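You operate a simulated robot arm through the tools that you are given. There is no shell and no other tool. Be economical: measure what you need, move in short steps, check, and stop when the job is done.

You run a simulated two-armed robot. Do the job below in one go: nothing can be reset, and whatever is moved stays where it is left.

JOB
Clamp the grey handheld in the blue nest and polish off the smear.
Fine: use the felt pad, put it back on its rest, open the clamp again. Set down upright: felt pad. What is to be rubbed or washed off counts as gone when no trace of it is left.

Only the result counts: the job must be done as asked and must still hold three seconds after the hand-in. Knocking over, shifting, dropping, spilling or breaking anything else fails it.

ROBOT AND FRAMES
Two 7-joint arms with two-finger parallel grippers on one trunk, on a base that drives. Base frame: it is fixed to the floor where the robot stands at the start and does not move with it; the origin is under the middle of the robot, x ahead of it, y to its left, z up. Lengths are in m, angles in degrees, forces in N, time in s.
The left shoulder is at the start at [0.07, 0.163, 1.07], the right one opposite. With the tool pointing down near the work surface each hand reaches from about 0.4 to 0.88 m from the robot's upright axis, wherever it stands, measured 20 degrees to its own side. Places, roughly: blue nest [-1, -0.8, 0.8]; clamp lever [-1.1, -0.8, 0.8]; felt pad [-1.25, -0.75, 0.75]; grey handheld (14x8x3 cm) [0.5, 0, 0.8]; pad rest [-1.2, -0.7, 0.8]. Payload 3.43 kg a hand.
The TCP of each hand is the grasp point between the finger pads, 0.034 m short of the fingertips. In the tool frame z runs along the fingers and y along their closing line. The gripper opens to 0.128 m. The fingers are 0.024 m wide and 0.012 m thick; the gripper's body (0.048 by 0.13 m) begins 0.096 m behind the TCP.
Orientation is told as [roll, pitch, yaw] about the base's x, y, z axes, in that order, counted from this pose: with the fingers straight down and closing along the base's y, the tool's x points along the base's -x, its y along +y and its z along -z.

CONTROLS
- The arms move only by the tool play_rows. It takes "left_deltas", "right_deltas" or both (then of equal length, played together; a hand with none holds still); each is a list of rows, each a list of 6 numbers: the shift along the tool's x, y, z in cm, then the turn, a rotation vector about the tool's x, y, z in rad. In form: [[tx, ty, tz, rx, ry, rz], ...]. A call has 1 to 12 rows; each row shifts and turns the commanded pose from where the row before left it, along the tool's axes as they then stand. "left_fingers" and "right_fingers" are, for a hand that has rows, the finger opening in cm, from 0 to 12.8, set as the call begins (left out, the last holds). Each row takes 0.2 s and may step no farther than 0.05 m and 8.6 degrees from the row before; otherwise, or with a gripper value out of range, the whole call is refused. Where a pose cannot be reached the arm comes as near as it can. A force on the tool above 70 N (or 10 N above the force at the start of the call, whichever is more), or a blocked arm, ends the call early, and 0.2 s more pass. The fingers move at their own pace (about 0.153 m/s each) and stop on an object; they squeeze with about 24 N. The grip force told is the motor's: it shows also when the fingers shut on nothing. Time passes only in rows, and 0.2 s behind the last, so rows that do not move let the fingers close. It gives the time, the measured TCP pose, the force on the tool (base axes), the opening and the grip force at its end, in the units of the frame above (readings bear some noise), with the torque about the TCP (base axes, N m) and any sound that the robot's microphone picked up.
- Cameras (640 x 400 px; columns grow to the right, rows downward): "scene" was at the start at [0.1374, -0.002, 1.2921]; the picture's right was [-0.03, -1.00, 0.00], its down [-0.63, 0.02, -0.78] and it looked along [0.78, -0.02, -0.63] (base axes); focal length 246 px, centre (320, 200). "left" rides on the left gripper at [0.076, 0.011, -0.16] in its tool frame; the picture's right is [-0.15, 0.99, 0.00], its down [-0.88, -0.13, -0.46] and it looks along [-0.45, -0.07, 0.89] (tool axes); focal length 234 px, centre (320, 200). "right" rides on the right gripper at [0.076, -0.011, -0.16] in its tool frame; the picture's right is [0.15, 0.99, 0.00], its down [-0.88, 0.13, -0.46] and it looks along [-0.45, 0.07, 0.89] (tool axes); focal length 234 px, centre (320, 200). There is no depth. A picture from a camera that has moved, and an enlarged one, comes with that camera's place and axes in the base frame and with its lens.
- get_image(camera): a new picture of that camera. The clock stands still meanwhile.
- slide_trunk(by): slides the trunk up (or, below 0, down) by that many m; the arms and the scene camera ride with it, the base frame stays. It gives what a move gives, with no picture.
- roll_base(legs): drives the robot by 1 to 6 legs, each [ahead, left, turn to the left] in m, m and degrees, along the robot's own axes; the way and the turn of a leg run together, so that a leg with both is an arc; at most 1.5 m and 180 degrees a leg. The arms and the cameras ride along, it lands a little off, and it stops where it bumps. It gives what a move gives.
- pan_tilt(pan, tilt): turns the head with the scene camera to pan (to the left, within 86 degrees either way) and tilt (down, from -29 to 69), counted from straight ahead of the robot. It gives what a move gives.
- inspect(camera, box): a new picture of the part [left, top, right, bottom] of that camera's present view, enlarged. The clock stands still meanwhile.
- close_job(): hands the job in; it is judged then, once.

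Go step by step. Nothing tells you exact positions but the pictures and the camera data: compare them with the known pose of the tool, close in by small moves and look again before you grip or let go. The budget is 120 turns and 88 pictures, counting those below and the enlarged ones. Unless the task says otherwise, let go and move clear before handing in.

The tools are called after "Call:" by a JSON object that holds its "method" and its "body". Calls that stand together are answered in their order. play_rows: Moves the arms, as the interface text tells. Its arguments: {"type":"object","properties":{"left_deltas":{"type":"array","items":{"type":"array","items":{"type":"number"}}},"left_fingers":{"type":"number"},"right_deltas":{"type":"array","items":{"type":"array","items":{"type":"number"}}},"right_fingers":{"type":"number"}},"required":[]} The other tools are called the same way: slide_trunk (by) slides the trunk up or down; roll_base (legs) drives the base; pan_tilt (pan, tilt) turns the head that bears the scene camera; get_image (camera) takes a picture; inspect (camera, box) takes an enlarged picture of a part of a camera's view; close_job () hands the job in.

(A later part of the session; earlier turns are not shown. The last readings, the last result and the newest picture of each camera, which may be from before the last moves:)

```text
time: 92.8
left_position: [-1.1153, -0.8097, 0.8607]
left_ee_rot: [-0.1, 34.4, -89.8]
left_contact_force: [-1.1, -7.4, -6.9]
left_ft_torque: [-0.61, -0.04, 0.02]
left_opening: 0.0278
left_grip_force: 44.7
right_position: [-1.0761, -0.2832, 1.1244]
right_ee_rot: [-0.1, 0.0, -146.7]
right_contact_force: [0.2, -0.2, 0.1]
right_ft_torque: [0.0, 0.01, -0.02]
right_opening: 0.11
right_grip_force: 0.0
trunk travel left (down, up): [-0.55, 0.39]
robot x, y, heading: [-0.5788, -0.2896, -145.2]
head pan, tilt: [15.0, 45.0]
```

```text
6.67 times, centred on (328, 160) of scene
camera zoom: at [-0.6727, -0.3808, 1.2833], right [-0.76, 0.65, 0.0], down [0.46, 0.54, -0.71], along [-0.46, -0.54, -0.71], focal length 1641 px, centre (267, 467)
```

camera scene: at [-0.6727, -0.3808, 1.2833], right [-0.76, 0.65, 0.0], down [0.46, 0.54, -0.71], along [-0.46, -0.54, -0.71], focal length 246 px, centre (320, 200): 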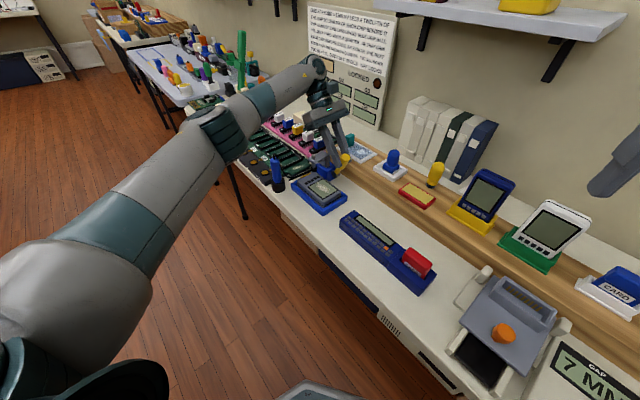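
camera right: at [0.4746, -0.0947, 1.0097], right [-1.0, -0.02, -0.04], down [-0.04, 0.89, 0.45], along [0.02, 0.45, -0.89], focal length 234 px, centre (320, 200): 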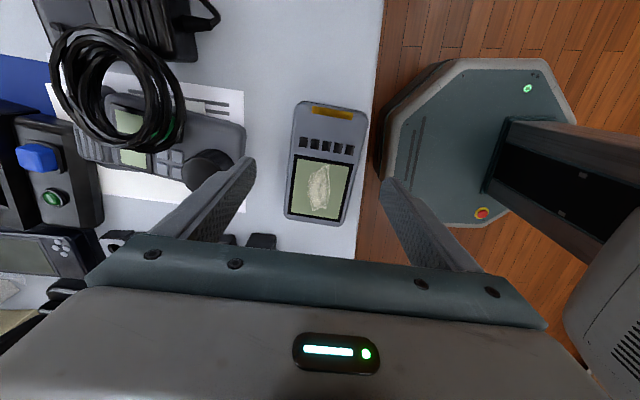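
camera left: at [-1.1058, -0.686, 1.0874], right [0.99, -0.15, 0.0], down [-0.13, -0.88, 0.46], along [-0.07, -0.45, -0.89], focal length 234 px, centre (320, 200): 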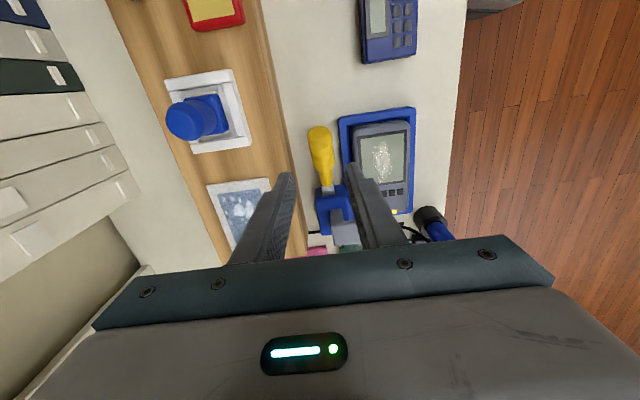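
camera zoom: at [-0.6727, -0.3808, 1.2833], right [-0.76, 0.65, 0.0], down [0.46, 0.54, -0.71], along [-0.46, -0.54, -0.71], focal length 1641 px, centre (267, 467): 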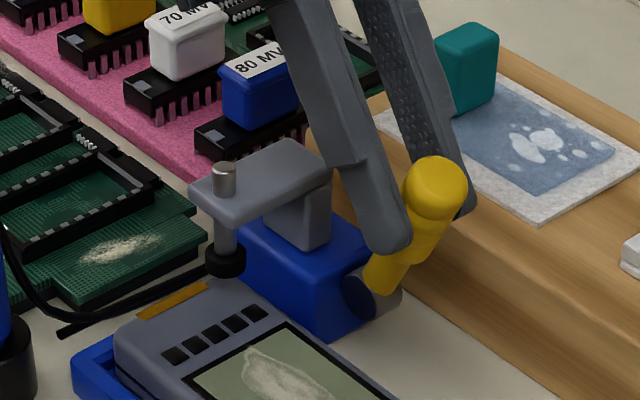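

The plunger is descending; the foot is almost on the handheld. Continue the arc.

Call:
{"method": "play_rows", "body": {"left_deltas": [[-0.57, 0, -0.52, 0, 0.1, 0], [-0.57, 0, -0.52, 0, 0.1, 0], [0, 0, 0, 0, 0, 0]]}}

Call:
{"method": "inspect", "body": {"camera": "scene", "box": [280, 130, 376, 190]}}

```text
time: 93.6
left_position: [-1.1144, -0.8216, 0.8615]
left_ee_rot: [0.0, 45.8, -89.9]
left_contact_force: [-24.4, -21.1, -7.2]
left_ft_torque: [-1.53, 0.37, 0.51]
left_opening: 0.0276
left_grip_force: 45.1
left hand out of reach, approached as far as the arm can: row 2
right_position: [-1.0788, -0.2842, 1.1225]
right_ee_rot: [-0.1, 0.2, -146.7]
right_contact_force: [-0.1, 0.3, 0.5]
right_ft_torque: [0.01, 0.01, 0.02]
right_opening: 0.1099
right_grip_force: 0.0
trunk travel left (down, up): [-0.55, 0.39]
robot x, y, heading: [-0.5791, -0.2909, -145.0]
head pan, tilt: [15.0, 45.0]
```

```text
6.67 times, centred on (328, 160) of scene
camera zoom: at [-0.6762, -0.3825, 1.2828], right [-0.76, 0.65, 0.0], down [0.46, 0.54, -0.7], along [-0.46, -0.54, -0.71], focal length 1641 px, centre (267, 467)
```

zoom: 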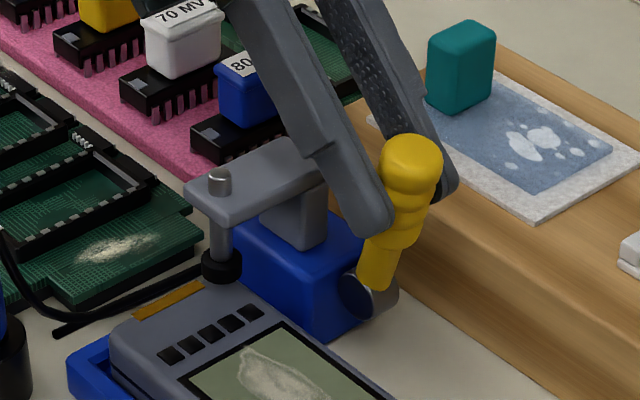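

The wrist is at its limit but the lever has come most of the way. I release, level the hand above, and will push the lever on from its +y side with closed fingers.

Call:
{"method": "play_rows", "body": {"left_deltas": [[0, 0, 0, 0, 0, 0], [0, 0, 0, 0, 0, 0], [0, 0, -3, 0, 0, 0], [0, 0, -4, 0, 0, 0], [0, 0, -3, 0, -0.14, 0], [0, 0, 0, 0, -0.14, 0], [0, 0, 0, 0, -0.14, 0], [0, 0, 0, 0, -0.14, 0], [0, 0, 0, 0, -0.14, 0], [0, 0, 0, 0, -0.1, 0], [0, 0, 0, 0, 0, 0]], "left_fingers": 4.6}}

```text
time: 96.0
left_position: [-1.0959, -0.8638, 0.9173]
left_ee_rot: [0.0, 0.0, -89.9]
left_contact_force: [0.4, -0.5, 0.9]
left_ft_torque: [0.01, 0.0, 0.03]
left_opening: 0.0462
left_grip_force: 0.1
left hand out of reach, approached as far as the arm can: row 3, 4
right_position: [-1.0741, -0.2821, 1.1224]
right_ee_rot: [0.0, 0.0, -146.6]
right_contact_force: [-0.3, -0.3, 0.0]
right_ft_torque: [0.0, 0.04, 0.02]
right_opening: 0.1099
right_grip_force: 0.0
trunk travel left (down, up): [-0.55, 0.39]
robot x, y, heading: [-0.5795, -0.2876, -145.2]
head pan, tilt: [15.0, 45.0]
```

Call:
{"method": "play_rows", "body": {"left_deltas": [[0, 0, -4, 0, 0, 0], [4, -0.6, 0, 0, 0, 0], [4, -0.6, 0, 0, 0, 0], [4.4, -0.7, 0, 0, 0, 0], [0, 0, 0, 0, 0, 0]], "left_fingers": 0}}

Call:
{"method": "inspect", "body": {"camera": "scene", "box": [270, 120, 398, 200]}}

```text
time: 97.2
left_position: [-1.1142, -0.739, 0.9572]
left_ee_rot: [-0.1, 0.1, -90.0]
left_contact_force: [0.2, 0.2, 0.4]
left_ft_torque: [0.0, 0.02, 0.02]
left_opening: 0.0001
left_grip_force: 23.9
right_position: [-1.0743, -0.283, 1.1242]
right_ee_rot: [0.0, 0.0, -146.7]
right_contact_force: [-0.5, -0.6, -0.8]
right_ft_torque: [0.03, 0.04, -0.02]
right_opening: 0.11
right_grip_force: 0.1
trunk travel left (down, up): [-0.55, 0.39]
robot x, y, heading: [-0.5786, -0.2909, -145.3]
head pan, tilt: [15.0, 45.0]
```

```text
5.00 times, centred on (334, 160) of scene
camera zoom: at [-0.6717, -0.3801, 1.2833], right [-0.76, 0.65, 0.0], down [0.46, 0.54, -0.71], along [-0.46, -0.54, -0.71], focal length 1231 px, centre (250, 400)
```

zoom: 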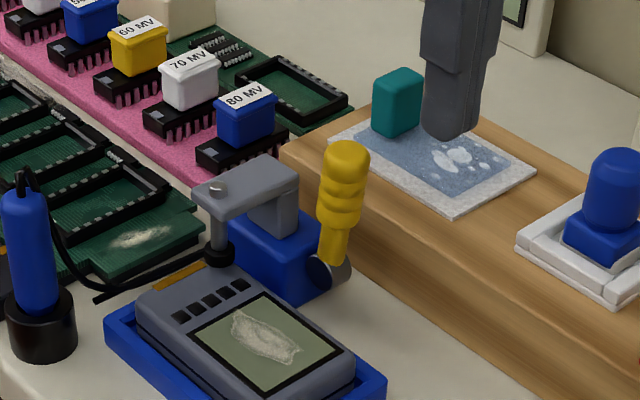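

The lever is now near vertical. I lower closed fingers on its +y side and push toward -y gently.

Call:
{"method": "play_rows", "body": {"left_deltas": [[0, 0, 4, 0, 0, 0], [0, 0, 3.8, 0, 0, 0], [-2, 0, 0, 0, 0, 0], [-2, 0, 0, 0, 0, 0], [-0.7, 0, 0, 0, 0, 0], [-0.7, 0, 0, 0, 0, 0], [0, 0, 0, 0, 0, 0]]}}

```text
time: 98.8
left_position: [-1.1141, -0.793, 0.8801]
left_ee_rot: [0.0, 0.1, -90.0]
left_contact_force: [-0.4, 2.4, 1.3]
left_ft_torque: [0.03, 0.04, 0.01]
left_opening: 0.0006
left_grip_force: 24.0
right_position: [-1.0754, -0.2827, 1.1238]
right_ee_rot: [0.0, -0.1, -146.6]
right_contact_force: [0.2, -0.6, 0.2]
right_ft_torque: [0.0, -0.01, -0.01]
right_opening: 0.1101
right_grip_force: 0.1
trunk travel left (down, up): [-0.55, 0.39]
robot x, y, heading: [-0.58, -0.2899, -145.5]
head pan, tilt: [15.0, 45.0]
```

Contact begins (2.4 N). Push further in small steps.

Call:
{"method": "play_rows", "body": {"left_deltas": [[-0.5, 0, 0, 0, 0, 0], [-0.5, 0, 0, 0, 0, 0], [-0.5, 0, 0, 0, 0, 0], [0, 0, 0, 0, 0, 0]]}}

Call:
{"method": "inspect", "body": {"camera": "scene", "box": [280, 125, 376, 185]}}

```text
time: 99.8
left_position: [-1.1142, -0.8038, 0.8803]
left_ee_rot: [0.0, 0.1, -90.2]
left_contact_force: [6.6, 22.1, -4.0]
left_ft_torque: [0.84, -0.3, 0.01]
left_opening: 0.0
left_grip_force: 23.7
right_position: [-1.0742, -0.2784, 1.1238]
right_ee_rot: [0.2, -0.2, -146.7]
right_contact_force: [0.4, 0.7, 1.0]
right_ft_torque: [0.0, -0.01, -0.03]
right_opening: 0.11
right_grip_force: 0.1
trunk travel left (down, up): [-0.55, 0.39]
robot x, y, heading: [-0.5784, -0.2905, -145.2]
head pan, tilt: [15.0, 45.0]
```

```text
6.67 times, centred on (328, 155) of scene
camera zoom: at [-0.6715, -0.3762, 1.2835], right [-0.76, 0.65, 0.0], down [0.46, 0.54, -0.71], along [-0.46, -0.54, -0.71], focal length 1641 px, centre (267, 500)
```

zoom: 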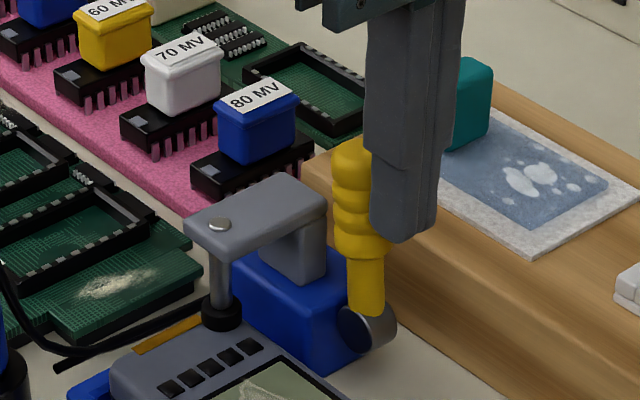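

Call:
{"method": "play_rows", "body": {"left_deltas": [[-0.5, 0, 0, 0, 0, 0], [-0.5, 0, 0, 0, 0, 0], [0, 0, 0, 0, 0, 0]]}}

Call:
{"method": "inspect", "body": {"camera": "scene", "box": [280, 125, 376, 185]}}

```text
time: 100.6
left_position: [-1.116, -0.8041, 0.8807]
left_ee_rot: [0.2, 0.6, -90.7]
left_contact_force: [12.4, 61.6, -13.8]
left_ft_torque: [2.27, -0.46, 0.16]
left_opening: 0.0
left_grip_force: 24.1
right_position: [-1.0736, -0.2747, 1.1239]
right_ee_rot: [0.2, -0.2, -146.8]
right_contact_force: [-0.2, 0.4, -0.6]
right_ft_torque: [-0.01, 0.02, 0.01]
right_opening: 0.1099
right_grip_force: 0.1
trunk travel left (down, up): [-0.55, 0.39]
robot x, y, heading: [-0.5813, -0.2854, -145.6]
head pan, tilt: [15.0, 45.0]
```

```text
6.67 times, centred on (328, 155) of scene
camera zoom: at [-0.6718, -0.3722, 1.2837], right [-0.76, 0.65, 0.0], down [0.46, 0.54, -0.71], along [-0.46, -0.54, -0.7], focal length 1641 px, centre (267, 500)
```

zoom: 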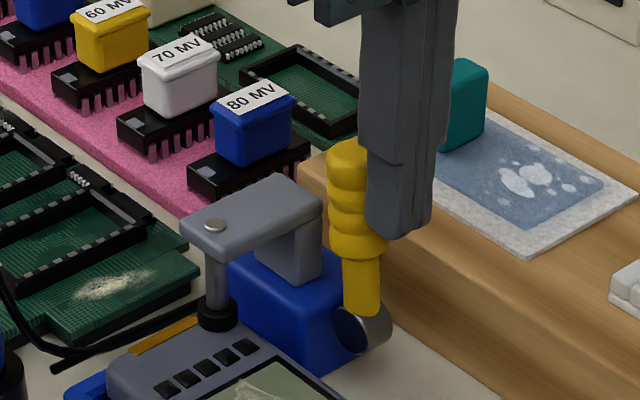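

The lever is at its hard stop and the foot presses on the handheld: clamped. I back off, rise, and move toward above the pad.

Call:
{"method": "play_rows", "body": {"left_deltas": [[1.5, 0, 0, 0, 0, 0], [2, 0, 0, 0, 0, 0], [0, 0, -4, 0, 0, 0], [0, 0, -4, 0, 0, 0], [0, 0, -3, 0, 0, 0], [0, -4, 0, 0, 0, 0], [2, -4, 0, 0, 0, 0], [4, -4, 0, 0, 0, 0], [0, 0, 0, 0, 0, 0]], "left_fingers": 6.5}}

Call:
{"method": "get_image", "body": {"camera": "left"}}

Call:
{"method": "inspect", "body": {"camera": "scene", "box": [280, 110, 440, 210]}}

```text
refused: row 8 steps farther than a row can; nothing moved
```

```text
21 pictures are left
camera left: at [-1.1035, -0.7292, 1.041], right [0.99, -0.16, 0.0], down [-0.14, -0.88, 0.45], along [-0.07, -0.44, -0.9], focal length 234 px, centre (320, 200)
```

left: 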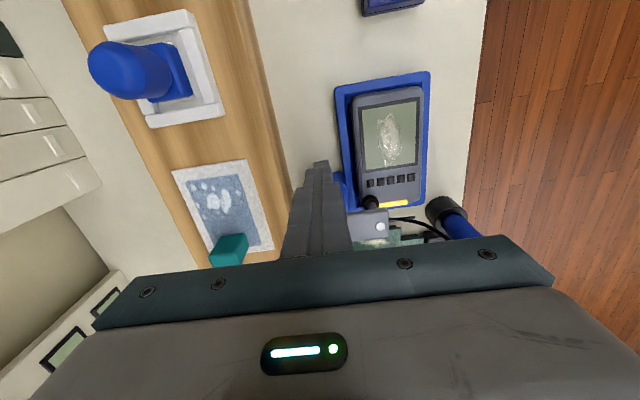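

```text
4.00 times, centred on (360, 160) of scene
camera zoom: at [-0.6718, -0.3722, 1.2837], right [-0.76, 0.65, 0.0], down [0.46, 0.54, -0.71], along [-0.46, -0.54, -0.7], focal length 985 px, centre (160, 360)
```

zoom: 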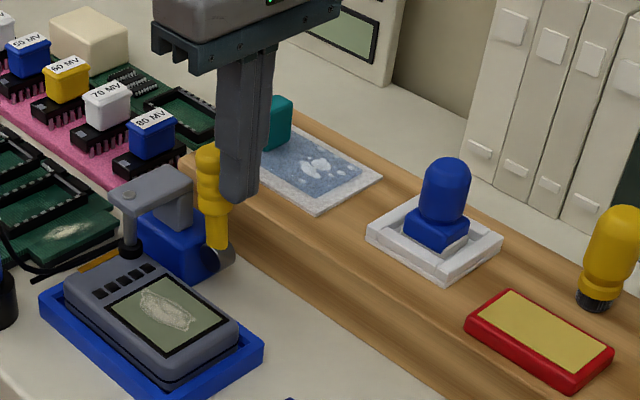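

A row was too long; nothing moved. The pad knob is at ≈(-1.233,-0.700, 0.83–0.88). Redo the move with valid steps.

Call:
{"method": "play_rows", "body": {"left_deltas": [[1.5, 0, 0, 0, 0, 0], [2, 0, 0, 0, 0, 0], [0, 0, -4, 0, 0, 0], [0, 0, -4, 0, 0, 0], [0, 0, -3, 0, 0, 0], [0, -4, 0, 0, 0, 0], [2.9, -3.8, 0, 0, 0, 0], [3, -3.8, 0, 0, 0, 0], [0, 0, 0, 0, 0, 0]], "left_fingers": 0}}

Call:
{"method": "play_rows", "body": {"left_deltas": [[0, 0, 0, 0, 0, 0], [0, 0, 0, 0, 0, 0]], "left_fingers": 6.5}}

Call:
{"method": "get_image", "body": {"camera": "left"}}

```text
time: 102.6
left_position: [-1.2257, -0.7274, 0.9884]
left_ee_rot: [-0.1, 0.1, -89.9]
left_contact_force: [0.4, -0.4, -0.7]
left_ft_torque: [0.09, 0.04, -0.01]
left_opening: 0.0
left_grip_force: 24.2
left hand out of reach, approached as far as the arm can: row 8
right_position: [-1.0735, -0.2852, 1.1235]
right_ee_rot: [-0.1, 0.0, -146.6]
right_contact_force: [0.2, -0.5, 0.7]
right_ft_torque: [0.08, 0.03, 0.01]
right_opening: 0.1099
right_grip_force: 0.1
trunk travel left (down, up): [-0.55, 0.39]
robot x, y, heading: [-0.5784, -0.2894, -145.2]
head pan, tilt: [15.0, 45.0]
```

```text
time: 103.2
left_position: [-1.2255, -0.7246, 0.988]
left_ee_rot: [0.0, -0.1, -90.0]
left_contact_force: [1.2, -0.2, -0.5]
left_ft_torque: [0.0, -0.02, 0.01]
left_opening: 0.0651
left_grip_force: 0.1
right_position: [-1.0732, -0.2824, 1.1235]
right_ee_rot: [0.1, -0.1, -146.7]
right_contact_force: [0.6, 0.3, 0.1]
right_ft_torque: [0.01, -0.01, 0.02]
right_opening: 0.11
right_grip_force: 0.1
trunk travel left (down, up): [-0.55, 0.39]
robot x, y, heading: [-0.5818, -0.289, -145.5]
head pan, tilt: [15.0, 45.0]
```

```text
19 pictures are left
camera left: at [-1.2144, -0.6478, 1.1479], right [0.99, -0.15, 0.0], down [-0.13, -0.88, 0.46], along [-0.07, -0.45, -0.89], focal length 234 px, centre (320, 200)
```

left: 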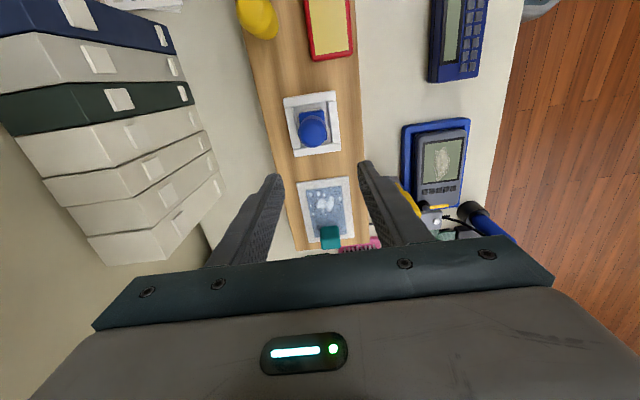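

At the reach limit with this yaw; I drive the base 5 cm ahead to gain room, then align over the knob at ≈(-1.231,-0.696).

Call:
{"method": "roll_base", "body": {"legs": [[0.05, 0, 0]]}}

```text
time: 104.1
left_position: [-1.2663, -0.7518, 0.9882]
left_ee_rot: [-0.1, 0.0, -90.0]
left_contact_force: [-0.9, 0.4, -0.4]
left_ft_torque: [-0.04, -0.01, -0.02]
left_opening: 0.065
left_grip_force: 0.1
right_position: [-1.1153, -0.3098, 1.1235]
right_ee_rot: [-0.1, 0.0, -146.6]
right_contact_force: [0.2, 0.9, 0.1]
right_ft_torque: [-0.01, -0.02, 0.01]
right_opening: 0.1103
right_grip_force: 0.1
trunk travel left (down, up): [-0.55, 0.39]
robot x, y, heading: [-0.6204, -0.3164, -145.2]
head pan, tilt: [15.0, 45.0]
```

Call:
{"method": "play_rows", "body": {"left_deltas": [[2.7, 1.7, 0, 0, 0, 0], [2.8, 1.8, 0, 0, 0, 0], [0, 0, 4, 0, 0, 0], [0, 0, 0, 0, 0, 0]]}}

Call:
{"method": "get_image", "body": {"camera": "left"}}

```text
time: 105.1
left_position: [-1.231, -0.696, 0.9505]
left_ee_rot: [-0.1, 0.1, -89.9]
left_contact_force: [-0.4, -0.7, 0.5]
left_ft_torque: [-0.01, -0.01, -0.01]
left_opening: 0.0652
left_grip_force: 0.1
right_position: [-1.1159, -0.3091, 1.1243]
right_ee_rot: [-0.1, -0.1, -146.7]
right_contact_force: [-0.8, 0.6, -0.3]
right_ft_torque: [0.0, 0.02, 0.0]
right_opening: 0.1097
right_grip_force: 0.1
trunk travel left (down, up): [-0.55, 0.39]
robot x, y, heading: [-0.6207, -0.3145, -145.2]
head pan, tilt: [15.0, 45.0]
```

```text
18 pictures are left
camera left: at [-1.2194, -0.6192, 1.1091], right [0.99, -0.15, 0.0], down [-0.13, -0.88, 0.46], along [-0.07, -0.45, -0.89], focal length 234 px, centre (320, 200)
```

left: 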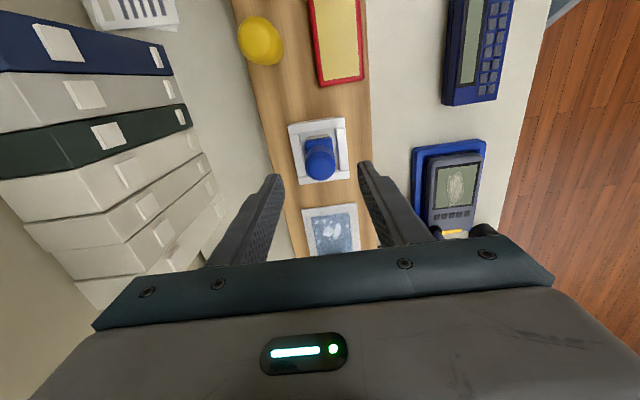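

Well aligned. Lower so tips stay above the pad's base block, and grip the knob.

Call:
{"method": "play_rows", "body": {"left_deltas": [[0.4, 0, 4, 0, 0, 0], [0, 0, 4.2, 0, 0, 0], [0, 0, 0, 0, 0, 0]]}}

Call:
{"method": "inspect", "body": {"camera": "scene", "box": [320, 130, 448, 210]}}

```text
time: 105.9
left_position: [-1.2311, -0.6915, 0.8667]
left_ee_rot: [0.0, 0.0, -90.0]
left_contact_force: [0.0, -0.3, -0.7]
left_ft_torque: [0.01, 0.01, 0.03]
left_opening: 0.0649
left_grip_force: 0.1
right_position: [-1.1165, -0.3105, 1.1241]
right_ee_rot: [-0.1, -0.2, -146.8]
right_contact_force: [-1.2, 0.1, 0.0]
right_ft_torque: [-0.01, -0.03, -0.04]
right_opening: 0.11
right_grip_force: 0.1
trunk travel left (down, up): [-0.55, 0.39]
robot x, y, heading: [-0.6197, -0.3148, -145.3]
head pan, tilt: [15.0, 45.0]
```

```text
5.00 times, centred on (384, 170) of scene
camera zoom: at [-0.7123, -0.4069, 1.2834], right [-0.76, 0.65, 0.0], down [0.46, 0.54, -0.71], along [-0.46, -0.54, -0.71], focal length 1231 px, centre (0, 350)
```

zoom: 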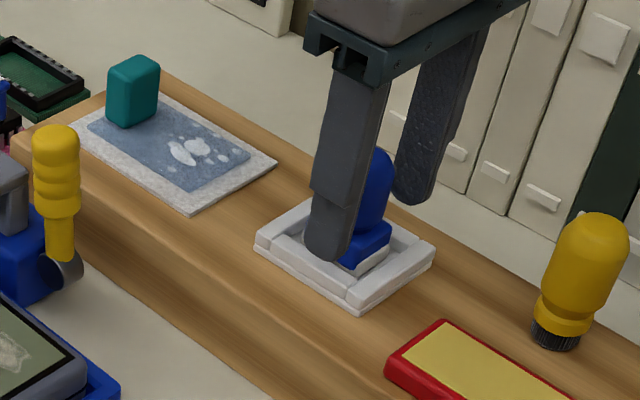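

Call:
{"method": "play_rows", "body": {"left_deltas": [[0, 0, 0, 0, 0, 0], [0, 0, 0, 0, 0, 0], [0, 0, 0, 0, 0, 0]], "left_fingers": 1.5}}

Call:
{"method": "inspect", "body": {"camera": "left", "box": [220, 80, 420, 205]}}

```text
time: 106.7
left_position: [-1.232, -0.6928, 0.8656]
left_ee_rot: [0.0, 0.0, -90.0]
left_contact_force: [0.8, -0.8, -0.3]
left_ft_torque: [0.05, -0.02, -0.01]
left_opening: 0.0331
left_grip_force: 23.7
right_position: [-1.1166, -0.3106, 1.1244]
right_ee_rot: [-0.1, 0.0, -146.7]
right_contact_force: [0.9, -0.4, -0.5]
right_ft_torque: [0.01, -0.01, 0.01]
right_opening: 0.1101
right_grip_force: 0.1
trunk travel left (down, up): [-0.55, 0.39]
robot x, y, heading: [-0.6177, -0.3185, -145.4]
head pan, tilt: [15.0, 45.0]
```

```text
3.20 times, centred on (320, 142) of left
camera zoom: at [-1.2202, -0.6155, 1.0257], right [0.99, -0.15, 0.0], down [-0.13, -0.88, 0.46], along [-0.07, -0.45, -0.89], focal length 749 px, centre (320, 384)
```

zoom: 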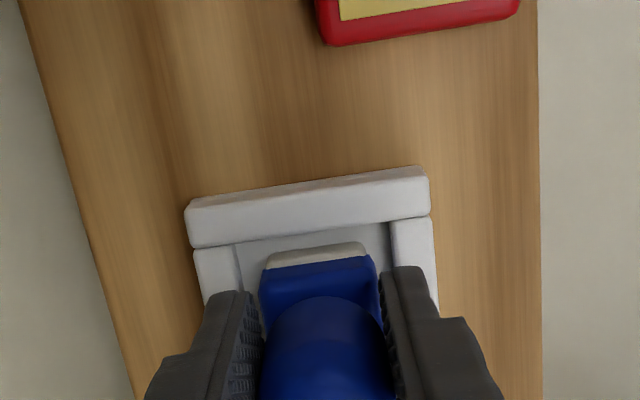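

The pad is gripped (rest pose: TCP -1.232, -0.693, 0.8656). I lift it and carry it above the screen's smear at ≈(-1.040,-0.797).

Call:
{"method": "play_rows", "body": {"left_deltas": [[0, 0, -2, 0, 0, 0], [0, 0, -4, 0, 0, 0], [0, 0, -4, 0, 0, 0], [0, 0, -1, 0, 0, 0], [-2.1, 3.84, 0, 0, 0, 0], [-2.1, 3.84, 0, 0, 0, 0], [-2.1, 3.84, 0, 0, 0, 0], [-2.1, 3.84, 0, 0, 0, 0], [-2.0, 3.84, 0, 0, 0, 0], [0, 0, 0, 0, 0, 0]]}}

Call:
{"method": "inspect", "body": {"camera": "scene", "box": [250, 110, 410, 210]}}

```text
time: 108.9
left_position: [-1.0408, -0.7957, 0.9754]
left_ee_rot: [0.0, -0.1, -90.1]
left_contact_force: [-0.9, 0.3, -1.0]
left_ft_torque: [0.03, -0.04, -0.01]
left_opening: 0.0331
left_grip_force: 23.3
right_position: [-1.1158, -0.3099, 1.1237]
right_ee_rot: [-0.1, 0.0, -146.8]
right_contact_force: [-1.3, 0.6, 0.7]
right_ft_torque: [0.03, -0.03, 0.0]
right_opening: 0.1099
right_grip_force: 0.0
trunk travel left (down, up): [-0.55, 0.39]
robot x, y, heading: [-0.6181, -0.3147, -145.1]
head pan, tilt: [15.0, 45.0]
```

```text
4.00 times, centred on (330, 160) of scene
camera zoom: at [-0.7137, -0.4066, 1.2833], right [-0.76, 0.65, 0.0], down [0.46, 0.54, -0.71], along [-0.46, -0.54, -0.71], focal length 985 px, centre (280, 360)
```

zoom: 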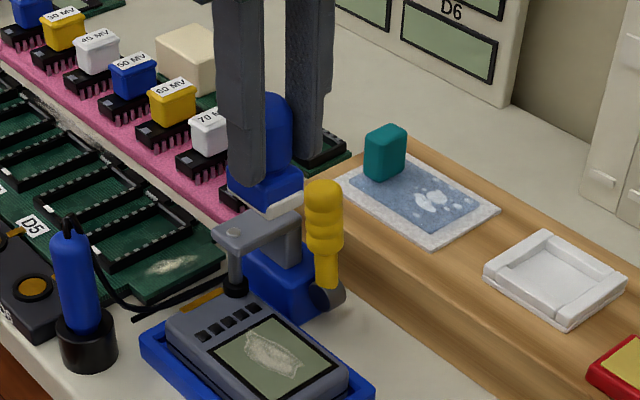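

Pad in hand, felt side down. Lowering to just above the screen, then to contact.

Call:
{"method": "play_rows", "body": {"left_deltas": [[0, 0, 4, 0, 0, 0], [0, 0, 4, 0, 0, 0], [0, 0, 3.5, 0, 0, 0], [0, 0, 0.5, 0, 0, 0], [0, 0, 0.3, 0, 0, 0], [0, 0, 0, 0, 0, 0]]}}

```text
time: 110.3
left_position: [-1.0404, -0.7969, 0.8523]
left_ee_rot: [-0.1, 0.0, -90.0]
left_contact_force: [0.0, 0.3, -0.8]
left_ft_torque: [0.01, -0.03, 0.03]
left_opening: 0.0327
left_grip_force: 23.9
right_position: [-1.1156, -0.3107, 1.124]
right_ee_rot: [0.0, -0.1, -146.7]
right_contact_force: [0.0, -0.2, -0.5]
right_ft_torque: [-0.03, -0.01, -0.03]
right_opening: 0.11
right_grip_force: 0.1
trunk travel left (down, up): [-0.55, 0.39]
robot x, y, heading: [-0.6212, -0.3169, -145.1]
head pan, tilt: [15.0, 45.0]
```

Call:
{"method": "play_rows", "body": {"left_deltas": [[0, 0, 0.3, 0, 0, 0], [0, 0, 0.3, 0, 0, 0], [0, 0, 0.2, 0, 0, 0], [0, 0, 0, 0, 0, 0]]}}

```text
time: 111.3
left_position: [-1.0388, -0.7974, 0.8444]
left_ee_rot: [0.1, -0.1, -90.0]
left_contact_force: [0.9, 0.4, 0.8]
left_ft_torque: [0.01, -0.05, 0.04]
left_opening: 0.0327
left_grip_force: 24.5
right_position: [-1.1148, -0.3103, 1.1239]
right_ee_rot: [0.0, -0.1, -146.7]
right_contact_force: [0.3, -0.5, 0.7]
right_ft_torque: [0.02, 0.01, 0.01]
right_opening: 0.1102
right_grip_force: 0.0
trunk travel left (down, up): [-0.55, 0.39]
robot x, y, heading: [-0.6218, -0.3164, -145.2]
head pan, tilt: [15.0, 45.0]
```

Call:
{"method": "play_rows", "body": {"left_deltas": [[0, 0, 0.2, 0, 0, 0], [0, 0, 0.2, 0, 0, 0], [0, 0, 0, 0, 0, 0]]}}

```text
time: 112.1
left_position: [-1.0393, -0.7965, 0.8433]
left_ee_rot: [-0.2, -0.1, -90.1]
left_contact_force: [0.0, -3.5, 19.6]
left_ft_torque: [-0.29, -0.5, -0.01]
left_opening: 0.0331
left_grip_force: 23.8
right_position: [-1.1148, -0.3088, 1.1245]
right_ee_rot: [0.0, -0.2, -146.7]
right_contact_force: [-0.1, -0.6, 0.0]
right_ft_torque: [-0.02, -0.01, -0.03]
right_opening: 0.1103
right_grip_force: 0.1
trunk travel left (down, up): [-0.55, 0.39]
robot x, y, heading: [-0.6241, -0.3158, -145.3]
head pan, tilt: [15.0, 45.0]
```

Contact at TCP 0.8435. I ease the pressure and rub over the smear in strokes.

Call:
{"method": "play_rows", "body": {"left_deltas": [[0, 0, -0.12, 0, 0, 0], [-1.5, 0, 0, 0, 0, 0], [-1.2, 0, 0, 0, 0, 0], [0, -1.2, 0, 0, 0, 0], [2.6, 0, 0, 0, 0, 0], [2.6, 0, 0, 0, 0, 0], [0, 1.2, 0, 0, 0, 0], [-2.6, 0, 0, 0, 0, 0], [-2.6, 0, 0, 0, 0, 0], [0, 1.3, 0, 0, 0, 0], [2.6, 0, 0, 0, 0, 0], [2.6, 0, 0, 0, 0, 0]]}}

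```text
time: 114.7
left_position: [-1.0253, -0.7715, 0.8449]
left_ee_rot: [0.0, 0.0, -89.8]
left_contact_force: [-1.8, -4.7, 16.7]
left_ft_torque: [-0.35, 0.19, 0.0]
left_opening: 0.0326
left_grip_force: 23.8
right_position: [-1.1146, -0.3087, 1.1243]
right_ee_rot: [0.1, 0.0, -146.7]
right_contact_force: [0.5, 0.7, -0.4]
right_ft_torque: [0.01, -0.03, 0.02]
right_opening: 0.1101
right_grip_force: 0.0
trunk travel left (down, up): [-0.55, 0.39]
robot x, y, heading: [-0.6194, -0.3174, -145.4]
head pan, tilt: [15.0, 45.0]
```

Good pressure (17 N). More strokes back across before looking.

Call:
{"method": "play_rows", "body": {"left_deltas": [[0, -0.8, 0, 0, 0, 0], [-2.6, 0, 0, 0, 0, 0], [-2.6, 0, 0, 0, 0, 0], [0, -0.8, 0, 0, 0, 0], [2.6, 0, 0, 0, 0, 0], [2.6, 0, 0, 0, 0, 0], [0, -0.8, 0, 0, 0, 0], [-2.6, 0, 0, 0, 0, 0], [-2.6, 0, 0, 0, 0, 0], [0, -0.5, 0, 0, 0, 0], [2.6, 0, 0, 0, 0, 0], [2.6, 0, 0, 0, 0, 0]]}}

Call:
{"method": "play_rows", "body": {"left_deltas": [[0, 0, -4, 0, 0, 0], [0, 0, -4, 0, 0, 0], [0, 0, -4, 0, 0, 0], [3, -3, 0, 0, 0, 0], [3, -3, 0, 0, 0, 0], [0, 0, 0, 0, 0, 0]]}}

Call:
{"method": "inspect", "body": {"camera": "scene", "box": [270, 160, 366, 220]}}

```text
time: 117.3
left_position: [-1.0556, -0.7724, 0.8451]
left_ee_rot: [-0.1, 0.0, -90.0]
left_contact_force: [1.4, -3.4, 16.3]
left_ft_torque: [-0.31, -0.24, -0.06]
left_opening: 0.0326
left_grip_force: 23.4
right_position: [-1.1153, -0.3094, 1.1246]
right_ee_rot: [0.0, -0.1, -146.7]
right_contact_force: [0.6, 0.2, -0.5]
right_ft_torque: [0.03, 0.0, -0.02]
right_opening: 0.1102
right_grip_force: 0.0
trunk travel left (down, up): [-0.55, 0.39]
robot x, y, heading: [-0.6157, -0.3175, -145.4]
head pan, tilt: [15.0, 45.0]
```

```text
time: 118.7
left_position: [-1.1158, -0.7124, 0.9626]
left_ee_rot: [-0.1, 0.1, -89.9]
left_contact_force: [-0.3, -0.9, -1.4]
left_ft_torque: [0.03, -0.01, 0.03]
left_opening: 0.0328
left_grip_force: 23.7
right_position: [-1.1151, -0.3112, 1.124]
right_ee_rot: [-0.1, -0.1, -146.7]
right_contact_force: [-0.4, 0.4, 0.5]
right_ft_torque: [0.0, 0.05, 0.03]
right_opening: 0.1098
right_grip_force: 0.0
trunk travel left (down, up): [-0.55, 0.39]
robot x, y, heading: [-0.6165, -0.316, -145.2]
head pan, tilt: [15.0, 45.0]
```

```text
6.67 times, centred on (318, 190) of scene
camera zoom: at [-0.7119, -0.4082, 1.2834], right [-0.76, 0.65, 0.0], down [0.46, 0.54, -0.71], along [-0.46, -0.54, -0.71], focal length 1641 px, centre (333, 267)
```

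zoom: 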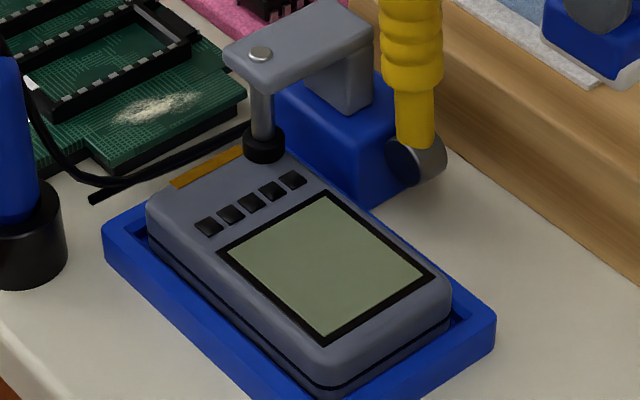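

The screen looks clean; one tighter check.

Call:
{"method": "inspect", "body": {"camera": "scene", "box": [298, 184, 338, 214]}}

```text
13.33 times, centred on (318, 199) of scene
camera zoom: at [-0.7119, -0.4082, 1.2834], right [-0.76, 0.65, 0.0], down [0.46, 0.54, -0.71], along [-0.46, -0.54, -0.71], focal length 3282 px, centre (347, 213)
```

zoom: 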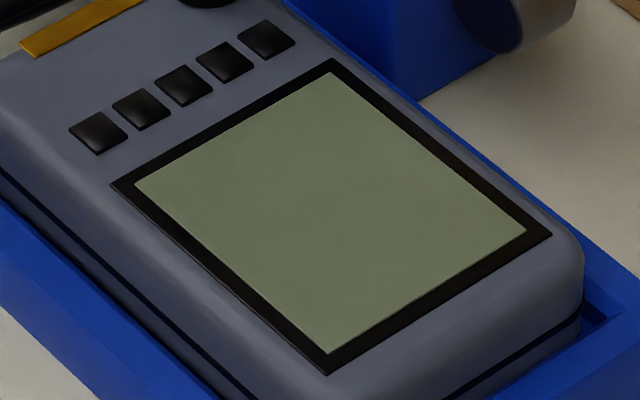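

Clean. Carrying the pad back over its rest.

Call:
{"method": "play_rows", "body": {"left_deltas": [[0.65, -3.87, 0, 0, 0, 0], [0.65, -3.87, 0, 0, 0, 0], [0.65, -3.88, 0, 0, 0, 0], [0, 0, 4, 0, 0, 0], [0, 0, 2.7, 0, 0, 0], [0, 0, 0, 0, 0, 0]]}}

Call:
{"method": "inspect", "body": {"camera": "left", "box": [220, 80, 420, 205]}}

Call:
{"method": "inspect", "body": {"camera": "scene", "box": [330, 130, 458, 210]}}

```text
time: 120.1
left_position: [-1.233, -0.6925, 0.8954]
left_ee_rot: [-0.1, 0.0, -90.0]
left_contact_force: [-0.2, 0.3, -1.4]
left_ft_torque: [0.01, -0.01, 0.0]
left_opening: 0.033
left_grip_force: 24.1
right_position: [-1.1158, -0.3093, 1.1233]
right_ee_rot: [-0.1, -0.1, -146.8]
right_contact_force: [0.2, 0.1, 0.9]
right_ft_torque: [0.01, 0.02, -0.03]
right_opening: 0.1098
right_grip_force: 0.1
trunk travel left (down, up): [-0.55, 0.39]
robot x, y, heading: [-0.6207, -0.3144, -145.5]
head pan, tilt: [15.0, 45.0]
```

```text
3.20 times, centred on (320, 142) of left
camera zoom: at [-1.2209, -0.6155, 1.0547], right [0.99, -0.15, 0.0], down [-0.13, -0.88, 0.46], along [-0.07, -0.45, -0.89], focal length 749 px, centre (320, 384)
```

zoom: 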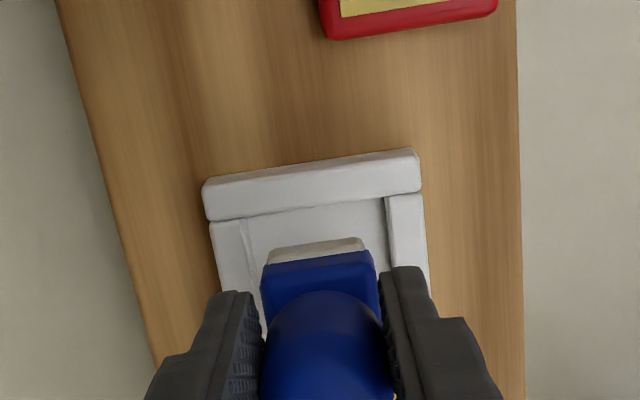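

```text
5.00 times, centred on (394, 170) of scene
camera zoom: at [-0.7125, -0.4071, 1.2834], right [-0.76, 0.65, 0.0], down [0.46, 0.54, -0.71], along [-0.46, -0.54, -0.71], focal length 1231 px, centre (-50, 350)
```

zoom: 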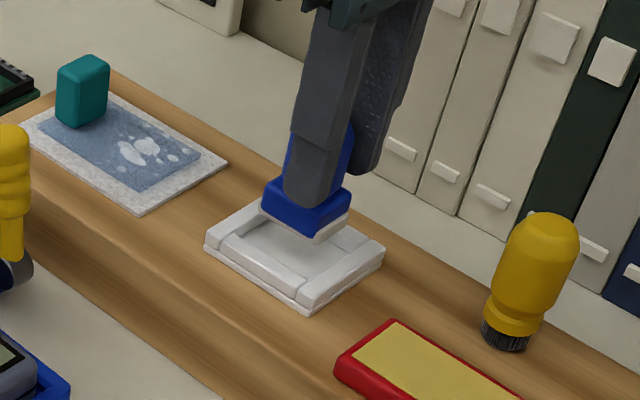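

Aligned with the rest. Lower until it seats.

Call:
{"method": "play_rows", "body": {"left_deltas": [[0, 0, 1.5, 0, 0, 0], [0, 0, 1.1, 0, 0, 0], [0, 0, 0.3, 0, 0, 0], [0, 0, 0, 0, 0, 0]]}}

```text
time: 121.1
left_position: [-1.2305, -0.6917, 0.8706]
left_ee_rot: [-0.3, -0.1, -90.0]
left_contact_force: [-5.1, -3.2, 24.5]
left_ft_torque: [-0.32, -0.1, -0.11]
left_opening: 0.0323
left_grip_force: 24.3
right_position: [-1.1123, -0.3079, 1.1254]
right_ee_rot: [0.0, -0.2, -146.8]
right_contact_force: [0.8, 0.4, 0.1]
right_ft_torque: [-0.01, 0.03, -0.04]
right_opening: 0.1099
right_grip_force: 0.0
trunk travel left (down, up): [-0.55, 0.39]
robot x, y, heading: [-0.6192, -0.317, -145.5]
head pan, tilt: [15.0, 45.0]
```

Contact 5 mm too high: it may be on the rest's rim. I look before letting go.

Call:
{"method": "inspect", "body": {"camera": "left", "box": [240, 100, 400, 200]}}

Call:
{"method": "inspect", "body": {"camera": "scene", "box": [360, 150, 424, 190]}}

```text
4.00 times, centred on (320, 150) of left
camera zoom: at [-1.2191, -0.6147, 1.0292], right [0.99, -0.15, -0.01], down [-0.13, -0.88, 0.46], along [-0.07, -0.45, -0.89], focal length 937 px, centre (320, 400)
```

zoom: 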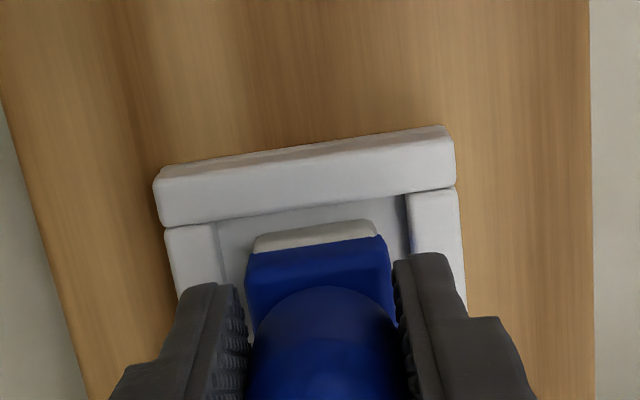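

```text
10.00 times, centred on (392, 170) of scene
camera zoom: at [-0.7107, -0.4058, 1.2839], right [-0.76, 0.65, 0.0], down [0.46, 0.54, -0.71], along [-0.46, -0.54, -0.71], focal length 2462 px, centre (-400, 500)
```

zoom: 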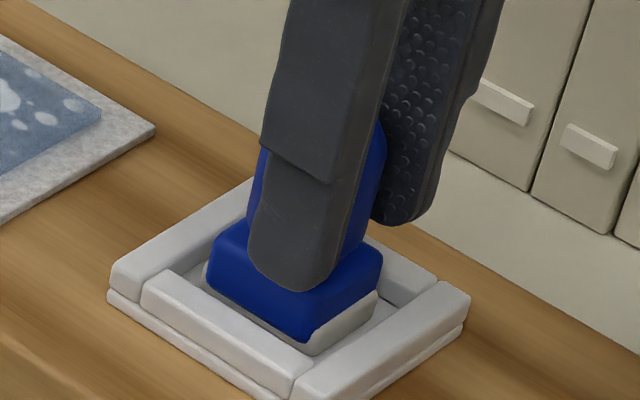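

The pad is inside the rest, probably just rotated slightly in the grip. I ease the pressure and open the fingers a little so it settles.

Call:
{"method": "play_rows", "body": {"left_deltas": [[0, 0, -0.15, 0, 0, 0], [0, 0, 0, 0, 0, 0]]}}

Call:
{"method": "play_rows", "body": {"left_deltas": [[0, 0, 0, 0, 0, 0], [0, 0, 0, 0, 0, 0], [0, 0, 0, 0, 0, 0]], "left_fingers": 4.2}}

Call:
{"method": "inspect", "body": {"camera": "scene", "box": [360, 150, 424, 190]}}

```text
time: 121.7
left_position: [-1.2322, -0.6917, 0.8696]
left_ee_rot: [-0.2, 0.0, -90.0]
left_contact_force: [-5.9, -3.1, 21.9]
left_ft_torque: [-0.29, 0.36, -0.03]
left_opening: 0.0326
left_grip_force: 23.9
right_position: [-1.1145, -0.3098, 1.1242]
right_ee_rot: [-0.1, -0.2, -146.7]
right_contact_force: [-0.6, 0.9, -0.1]
right_ft_torque: [0.03, -0.02, 0.06]
right_opening: 0.1098
right_grip_force: 0.0
trunk travel left (down, up): [-0.55, 0.39]
robot x, y, heading: [-0.6227, -0.3193, -145.3]
head pan, tilt: [15.0, 45.0]
```

```text
time: 122.5
left_position: [-1.2305, -0.6913, 0.8697]
left_ee_rot: [-0.1, 0.0, -90.0]
left_contact_force: [-1.6, -2.0, 19.3]
left_ft_torque: [-0.21, 0.38, 0.02]
left_opening: 0.0428
left_grip_force: 1.2
right_position: [-1.1149, -0.3096, 1.1244]
right_ee_rot: [-0.1, -0.2, -146.7]
right_contact_force: [-0.1, -0.2, 0.3]
right_ft_torque: [-0.04, 0.02, -0.01]
right_opening: 0.1101
right_grip_force: 0.0
trunk travel left (down, up): [-0.55, 0.39]
robot x, y, heading: [-0.6196, -0.3137, -145.2]
head pan, tilt: [15.0, 45.0]
```

```text
10.00 times, centred on (392, 170) of scene
camera zoom: at [-0.7107, -0.4061, 1.2836], right [-0.76, 0.65, 0.0], down [0.46, 0.54, -0.71], along [-0.46, -0.54, -0.71], focal length 2462 px, centre (-400, 500)
```

zoom: 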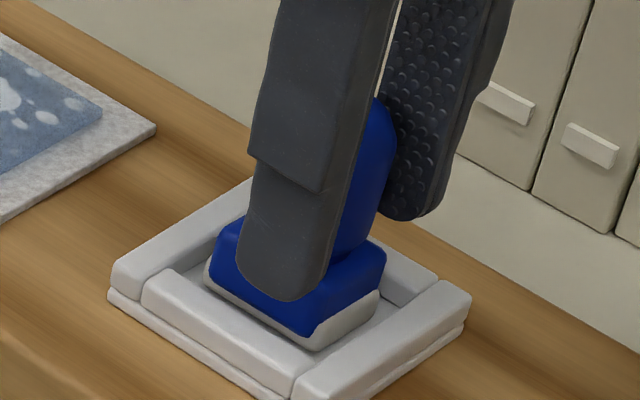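

The fingertips rest on the pad's base block. I raise the hand 1 cm with the fingers open and look how the pad sits.

Call:
{"method": "play_rows", "body": {"left_deltas": [[0, 0, -0.5, 0, 0, 0], [0, 0, 0, 0, 0, 0]], "left_fingers": 5.5}}

Call:
{"method": "play_rows", "body": {"left_deltas": [[0, 0, -3, 0, 0, 0], [0, 0, -4, 0, 0, 0], [0, 0, -4, 0, 0, 0], [0, 0, 0, 0, 0, 0]]}}

Call:
{"method": "inspect", "body": {"camera": "scene", "box": [360, 150, 424, 190]}}

```text
time: 123.1
left_position: [-1.2317, -0.6929, 0.8714]
left_ee_rot: [0.1, 0.1, -90.1]
left_contact_force: [0.1, -1.1, 0.2]
left_ft_torque: [0.03, 0.03, 0.02]
left_opening: 0.0549
left_grip_force: 0.0
right_position: [-1.1147, -0.3103, 1.1244]
right_ee_rot: [0.0, -0.1, -146.7]
right_contact_force: [0.0, -0.3, 0.5]
right_ft_torque: [0.03, 0.01, -0.01]
right_opening: 0.1101
right_grip_force: 0.1
trunk travel left (down, up): [-0.55, 0.39]
robot x, y, heading: [-0.6228, -0.3165, -145.4]
head pan, tilt: [15.0, 45.0]
```

```text
time: 124.1
left_position: [-1.231, -0.692, 0.9829]
left_ee_rot: [0.0, 0.1, -90.2]
left_contact_force: [-0.2, 0.4, -0.3]
left_ft_torque: [-0.03, 0.0, -0.02]
left_opening: 0.055
left_grip_force: 0.1
right_position: [-1.1159, -0.3104, 1.1242]
right_ee_rot: [0.0, 0.0, -146.6]
right_contact_force: [-0.1, 0.4, -0.4]
right_ft_torque: [-0.02, 0.01, 0.01]
right_opening: 0.1102
right_grip_force: 0.1
trunk travel left (down, up): [-0.55, 0.39]
robot x, y, heading: [-0.6226, -0.316, -145.4]
head pan, tilt: [15.0, 45.0]
```

```text
10.00 times, centred on (392, 170) of scene
camera zoom: at [-0.713, -0.4077, 1.2833], right [-0.76, 0.65, 0.0], down [0.46, 0.54, -0.71], along [-0.46, -0.54, -0.71], focal length 2462 px, centre (-400, 500)
```

zoom: 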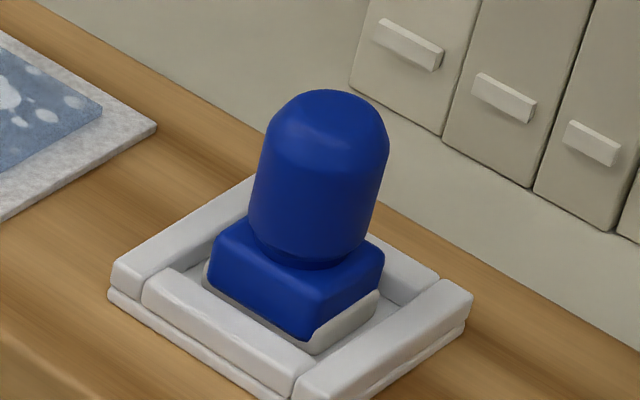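

The pad stands upright in its rest. Now I open the clamp: closed fingers behind the lever (−y side), pushing it back toward +y.

Call:
{"method": "play_rows", "body": {"left_deltas": [[-3.4, 2.34, 0, 0, 0, 0], [-3.4, 2.34, 0, 0, 0, 0], [-3.4, 2.34, 0, 0, 0, 0], [-3.4, 2.34, 0, 0, 0, 0], [-3.5, 2.34, 0, 0, 0, 0], [0, 0, 0, 0, 0, 0]], "left_fingers": 0}}

Call:
{"method": "inspect", "body": {"camera": "scene", "box": [270, 110, 398, 190]}}

```text
time: 125.5
left_position: [-1.1138, -0.8624, 0.9836]
left_ee_rot: [0.0, 0.0, -90.2]
left_contact_force: [-0.4, 0.0, -0.7]
left_ft_torque: [-0.01, 0.02, 0.0]
left_opening: 0.0
left_grip_force: 24.6
right_position: [-1.1158, -0.3092, 1.1228]
right_ee_rot: [0.1, 0.0, -146.8]
right_contact_force: [0.1, -0.1, 0.0]
right_ft_torque: [0.0, -0.01, -0.01]
right_opening: 0.1101
right_grip_force: 0.1
trunk travel left (down, up): [-0.55, 0.39]
robot x, y, heading: [-0.621, -0.3188, -145.2]
head pan, tilt: [15.0, 45.0]
```

```text
5.00 times, centred on (334, 150) of scene
camera zoom: at [-0.7133, -0.4065, 1.2834], right [-0.76, 0.65, 0.0], down [0.46, 0.54, -0.71], along [-0.46, -0.54, -0.71], focal length 1231 px, centre (250, 450)
```

zoom: 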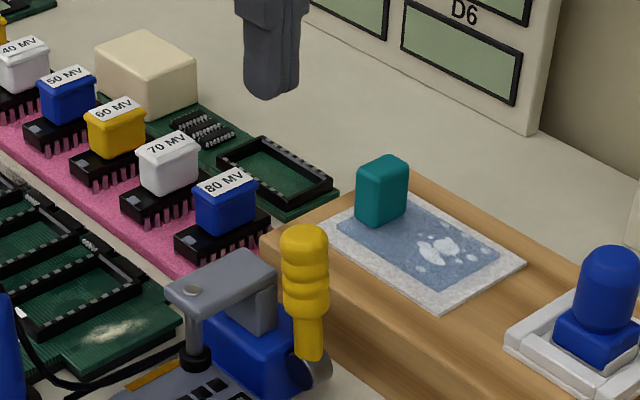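

Call:
{"method": "play_rows", "body": {"left_deltas": [[-0.6, 0, 3.5, 0, 0, 0], [0, 0, 3.5, 0, 0, 0], [0, 0, 2.8, 0, 0, 0], [1, 0, 0, 0, 0, 0], [1, 0, 0, 0, 0, 0], [0.7, 0, 0, 0, 0, 0], [0.7, 0, 0, 0, 0, 0], [0.7, 0, 0, 0, 0, 0], [0, 0, 0, 0, 0, 0]]}}

```text
time: 127.5
left_position: [-1.1154, -0.829, 0.8856]
left_ee_rot: [0.1, 0.2, -90.0]
left_contact_force: [0.9, -1.9, 0.0]
left_ft_torque: [-0.04, -0.07, -0.03]
left_opening: 0.0001
left_grip_force: 24.4
right_position: [-1.1158, -0.3089, 1.1242]
right_ee_rot: [0.1, -0.1, -146.7]
right_contact_force: [-0.6, -0.2, -0.5]
right_ft_torque: [0.02, 0.0, 0.0]
right_opening: 0.1099
right_grip_force: 0.0
trunk travel left (down, up): [-0.55, 0.39]
robot x, y, heading: [-0.6192, -0.3181, -145.4]
head pan, tilt: [15.0, 45.0]
```

Pushing with little force; continue toward +y, lowering gradually.

Call:
{"method": "play_rows", "body": {"left_deltas": [[1, 0, 0, 0, 0, 0], [1, 0, 0, 0, 0, 0], [1, 0, 0.3, 0, 0, 0], [1, 0, 0.4, 0, 0, 0], [1, 0, 0.5, 0, 0, 0], [0, 0, 0, 0, 0, 0]]}}

Call:
{"method": "inspect", "body": {"camera": "scene", "box": [270, 130, 398, 210]}}

```text
time: 128.9
left_position: [-1.1145, -0.7782, 0.8732]
left_ee_rot: [0.0, 0.1, -90.2]
left_contact_force: [0.0, -0.5, 0.5]
left_ft_torque: [0.01, 0.0, 0.0]
left_opening: 0.0
left_grip_force: 24.4
right_position: [-1.1154, -0.3096, 1.1238]
right_ee_rot: [0.0, -0.1, -146.7]
right_contact_force: [-0.2, 0.7, 0.4]
right_ft_torque: [0.02, -0.02, 0.01]
right_opening: 0.11
right_grip_force: 0.0
trunk travel left (down, up): [-0.55, 0.39]
robot x, y, heading: [-0.6195, -0.315, -145.2]
head pan, tilt: [15.0, 45.0]
```

```text
5.00 times, centred on (334, 170) of scene
camera zoom: at [-0.7125, -0.4072, 1.2834], right [-0.76, 0.65, 0.0], down [0.46, 0.54, -0.71], along [-0.46, -0.54, -0.71], focal length 1231 px, centre (250, 350)
```

zoom: 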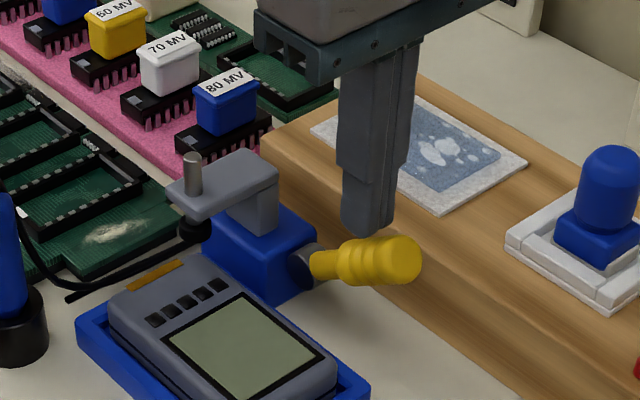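

The clamp has sprung open (plunger raised). I press lightly down on the lever to be sure it is at its open stop.

Call:
{"method": "play_rows", "body": {"left_deltas": [[1.8, 0, 0, 0, 0, 0], [0, 0, 0.8, 0, 0, 0], [0, 0, 0.6, 0, 0, 0], [0, 0, 0.3, 0, 0, 0], [0, 0, 0, 0, 0, 0]]}}

```text
time: 130.1
left_position: [-1.114, -0.7601, 0.8652]
left_ee_rot: [-0.8, -0.1, -89.9]
left_contact_force: [-5.9, -10.1, 55.4]
left_ft_torque: [0.36, 0.02, 0.54]
left_opening: 0.0004
left_grip_force: 24.5
right_position: [-1.1117, -0.3085, 1.1259]
right_ee_rot: [-0.1, -0.4, -146.7]
right_contact_force: [-1.0, 0.7, 0.0]
right_ft_torque: [-0.01, 0.0, -0.02]
right_opening: 0.1099
right_grip_force: 0.1
trunk travel left (down, up): [-0.55, 0.39]
robot x, y, heading: [-0.6205, -0.3178, -145.0]
head pan, tilt: [15.0, 45.0]
```

It is firmly at its stop. I back off upward, clear everything, and take a final look.

Call:
{"method": "play_rows", "body": {"left_deltas": [[0, 0, -2, 0, 0, 0], [0, 0, -4, 0, 0, 0], [0, 0, -4, 0, 0, 0], [0, 0, -4, 0, 0, 0], [0, 0, -2, 0, 0, 0], [0, 4, 0, 0, 0, 0], [2, 4, 0, 0, 0, 0], [2, 4, 0, 0, 0, 0], [0, 4, 0, 0, 0, 0], [0, 0, 0, 0, 0, 0]]}}

Call:
{"method": "roll_base", "body": {"legs": [[-0.15, 0, 0]]}}

Call:
{"method": "inspect", "body": {"camera": "scene", "box": [260, 100, 460, 225]}}

```text
time: 132.3
left_position: [-0.9552, -0.7195, 1.0156]
left_ee_rot: [0.0, 0.1, -90.0]
left_contact_force: [0.1, 0.1, -0.4]
left_ft_torque: [0.0, -0.01, -0.01]
left_opening: 0.0
left_grip_force: 23.9
right_position: [-1.1164, -0.3089, 1.1237]
right_ee_rot: [0.0, 0.0, -146.7]
right_contact_force: [-0.1, 0.1, -0.1]
right_ft_torque: [0.0, -0.04, -0.01]
right_opening: 0.1099
right_grip_force: 0.0
trunk travel left (down, up): [-0.55, 0.39]
robot x, y, heading: [-0.6191, -0.3197, -145.2]
head pan, tilt: [15.0, 45.0]
```

```text
time: 133.7
left_position: [-0.8306, -0.635, 1.0159]
left_ee_rot: [0.0, -0.1, -89.9]
left_contact_force: [-0.1, 0.4, 0.5]
left_ft_torque: [0.02, 0.06, -0.01]
left_opening: 0.0
left_grip_force: 23.7
right_position: [-0.9918, -0.2251, 1.1237]
right_ee_rot: [0.0, -0.1, -146.7]
right_contact_force: [0.3, 0.5, 0.6]
right_ft_torque: [0.0, 0.03, 0.03]
right_opening: 0.11
right_grip_force: 0.1
trunk travel left (down, up): [-0.55, 0.39]
robot x, y, heading: [-0.4944, -0.2299, -145.6]
head pan, tilt: [15.0, 45.0]
```

```text
3.20 times, centred on (360, 162) of scene
camera zoom: at [-0.5886, -0.3214, 1.2834], right [-0.76, 0.65, 0.0], down [0.46, 0.54, -0.71], along [-0.46, -0.54, -0.71], focal length 788 px, centre (192, 320)
```

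zoom: 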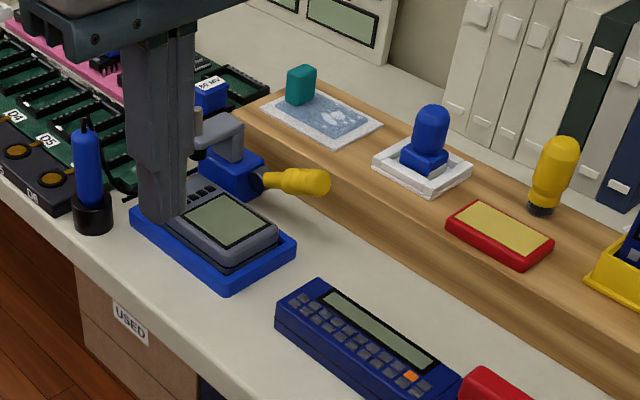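

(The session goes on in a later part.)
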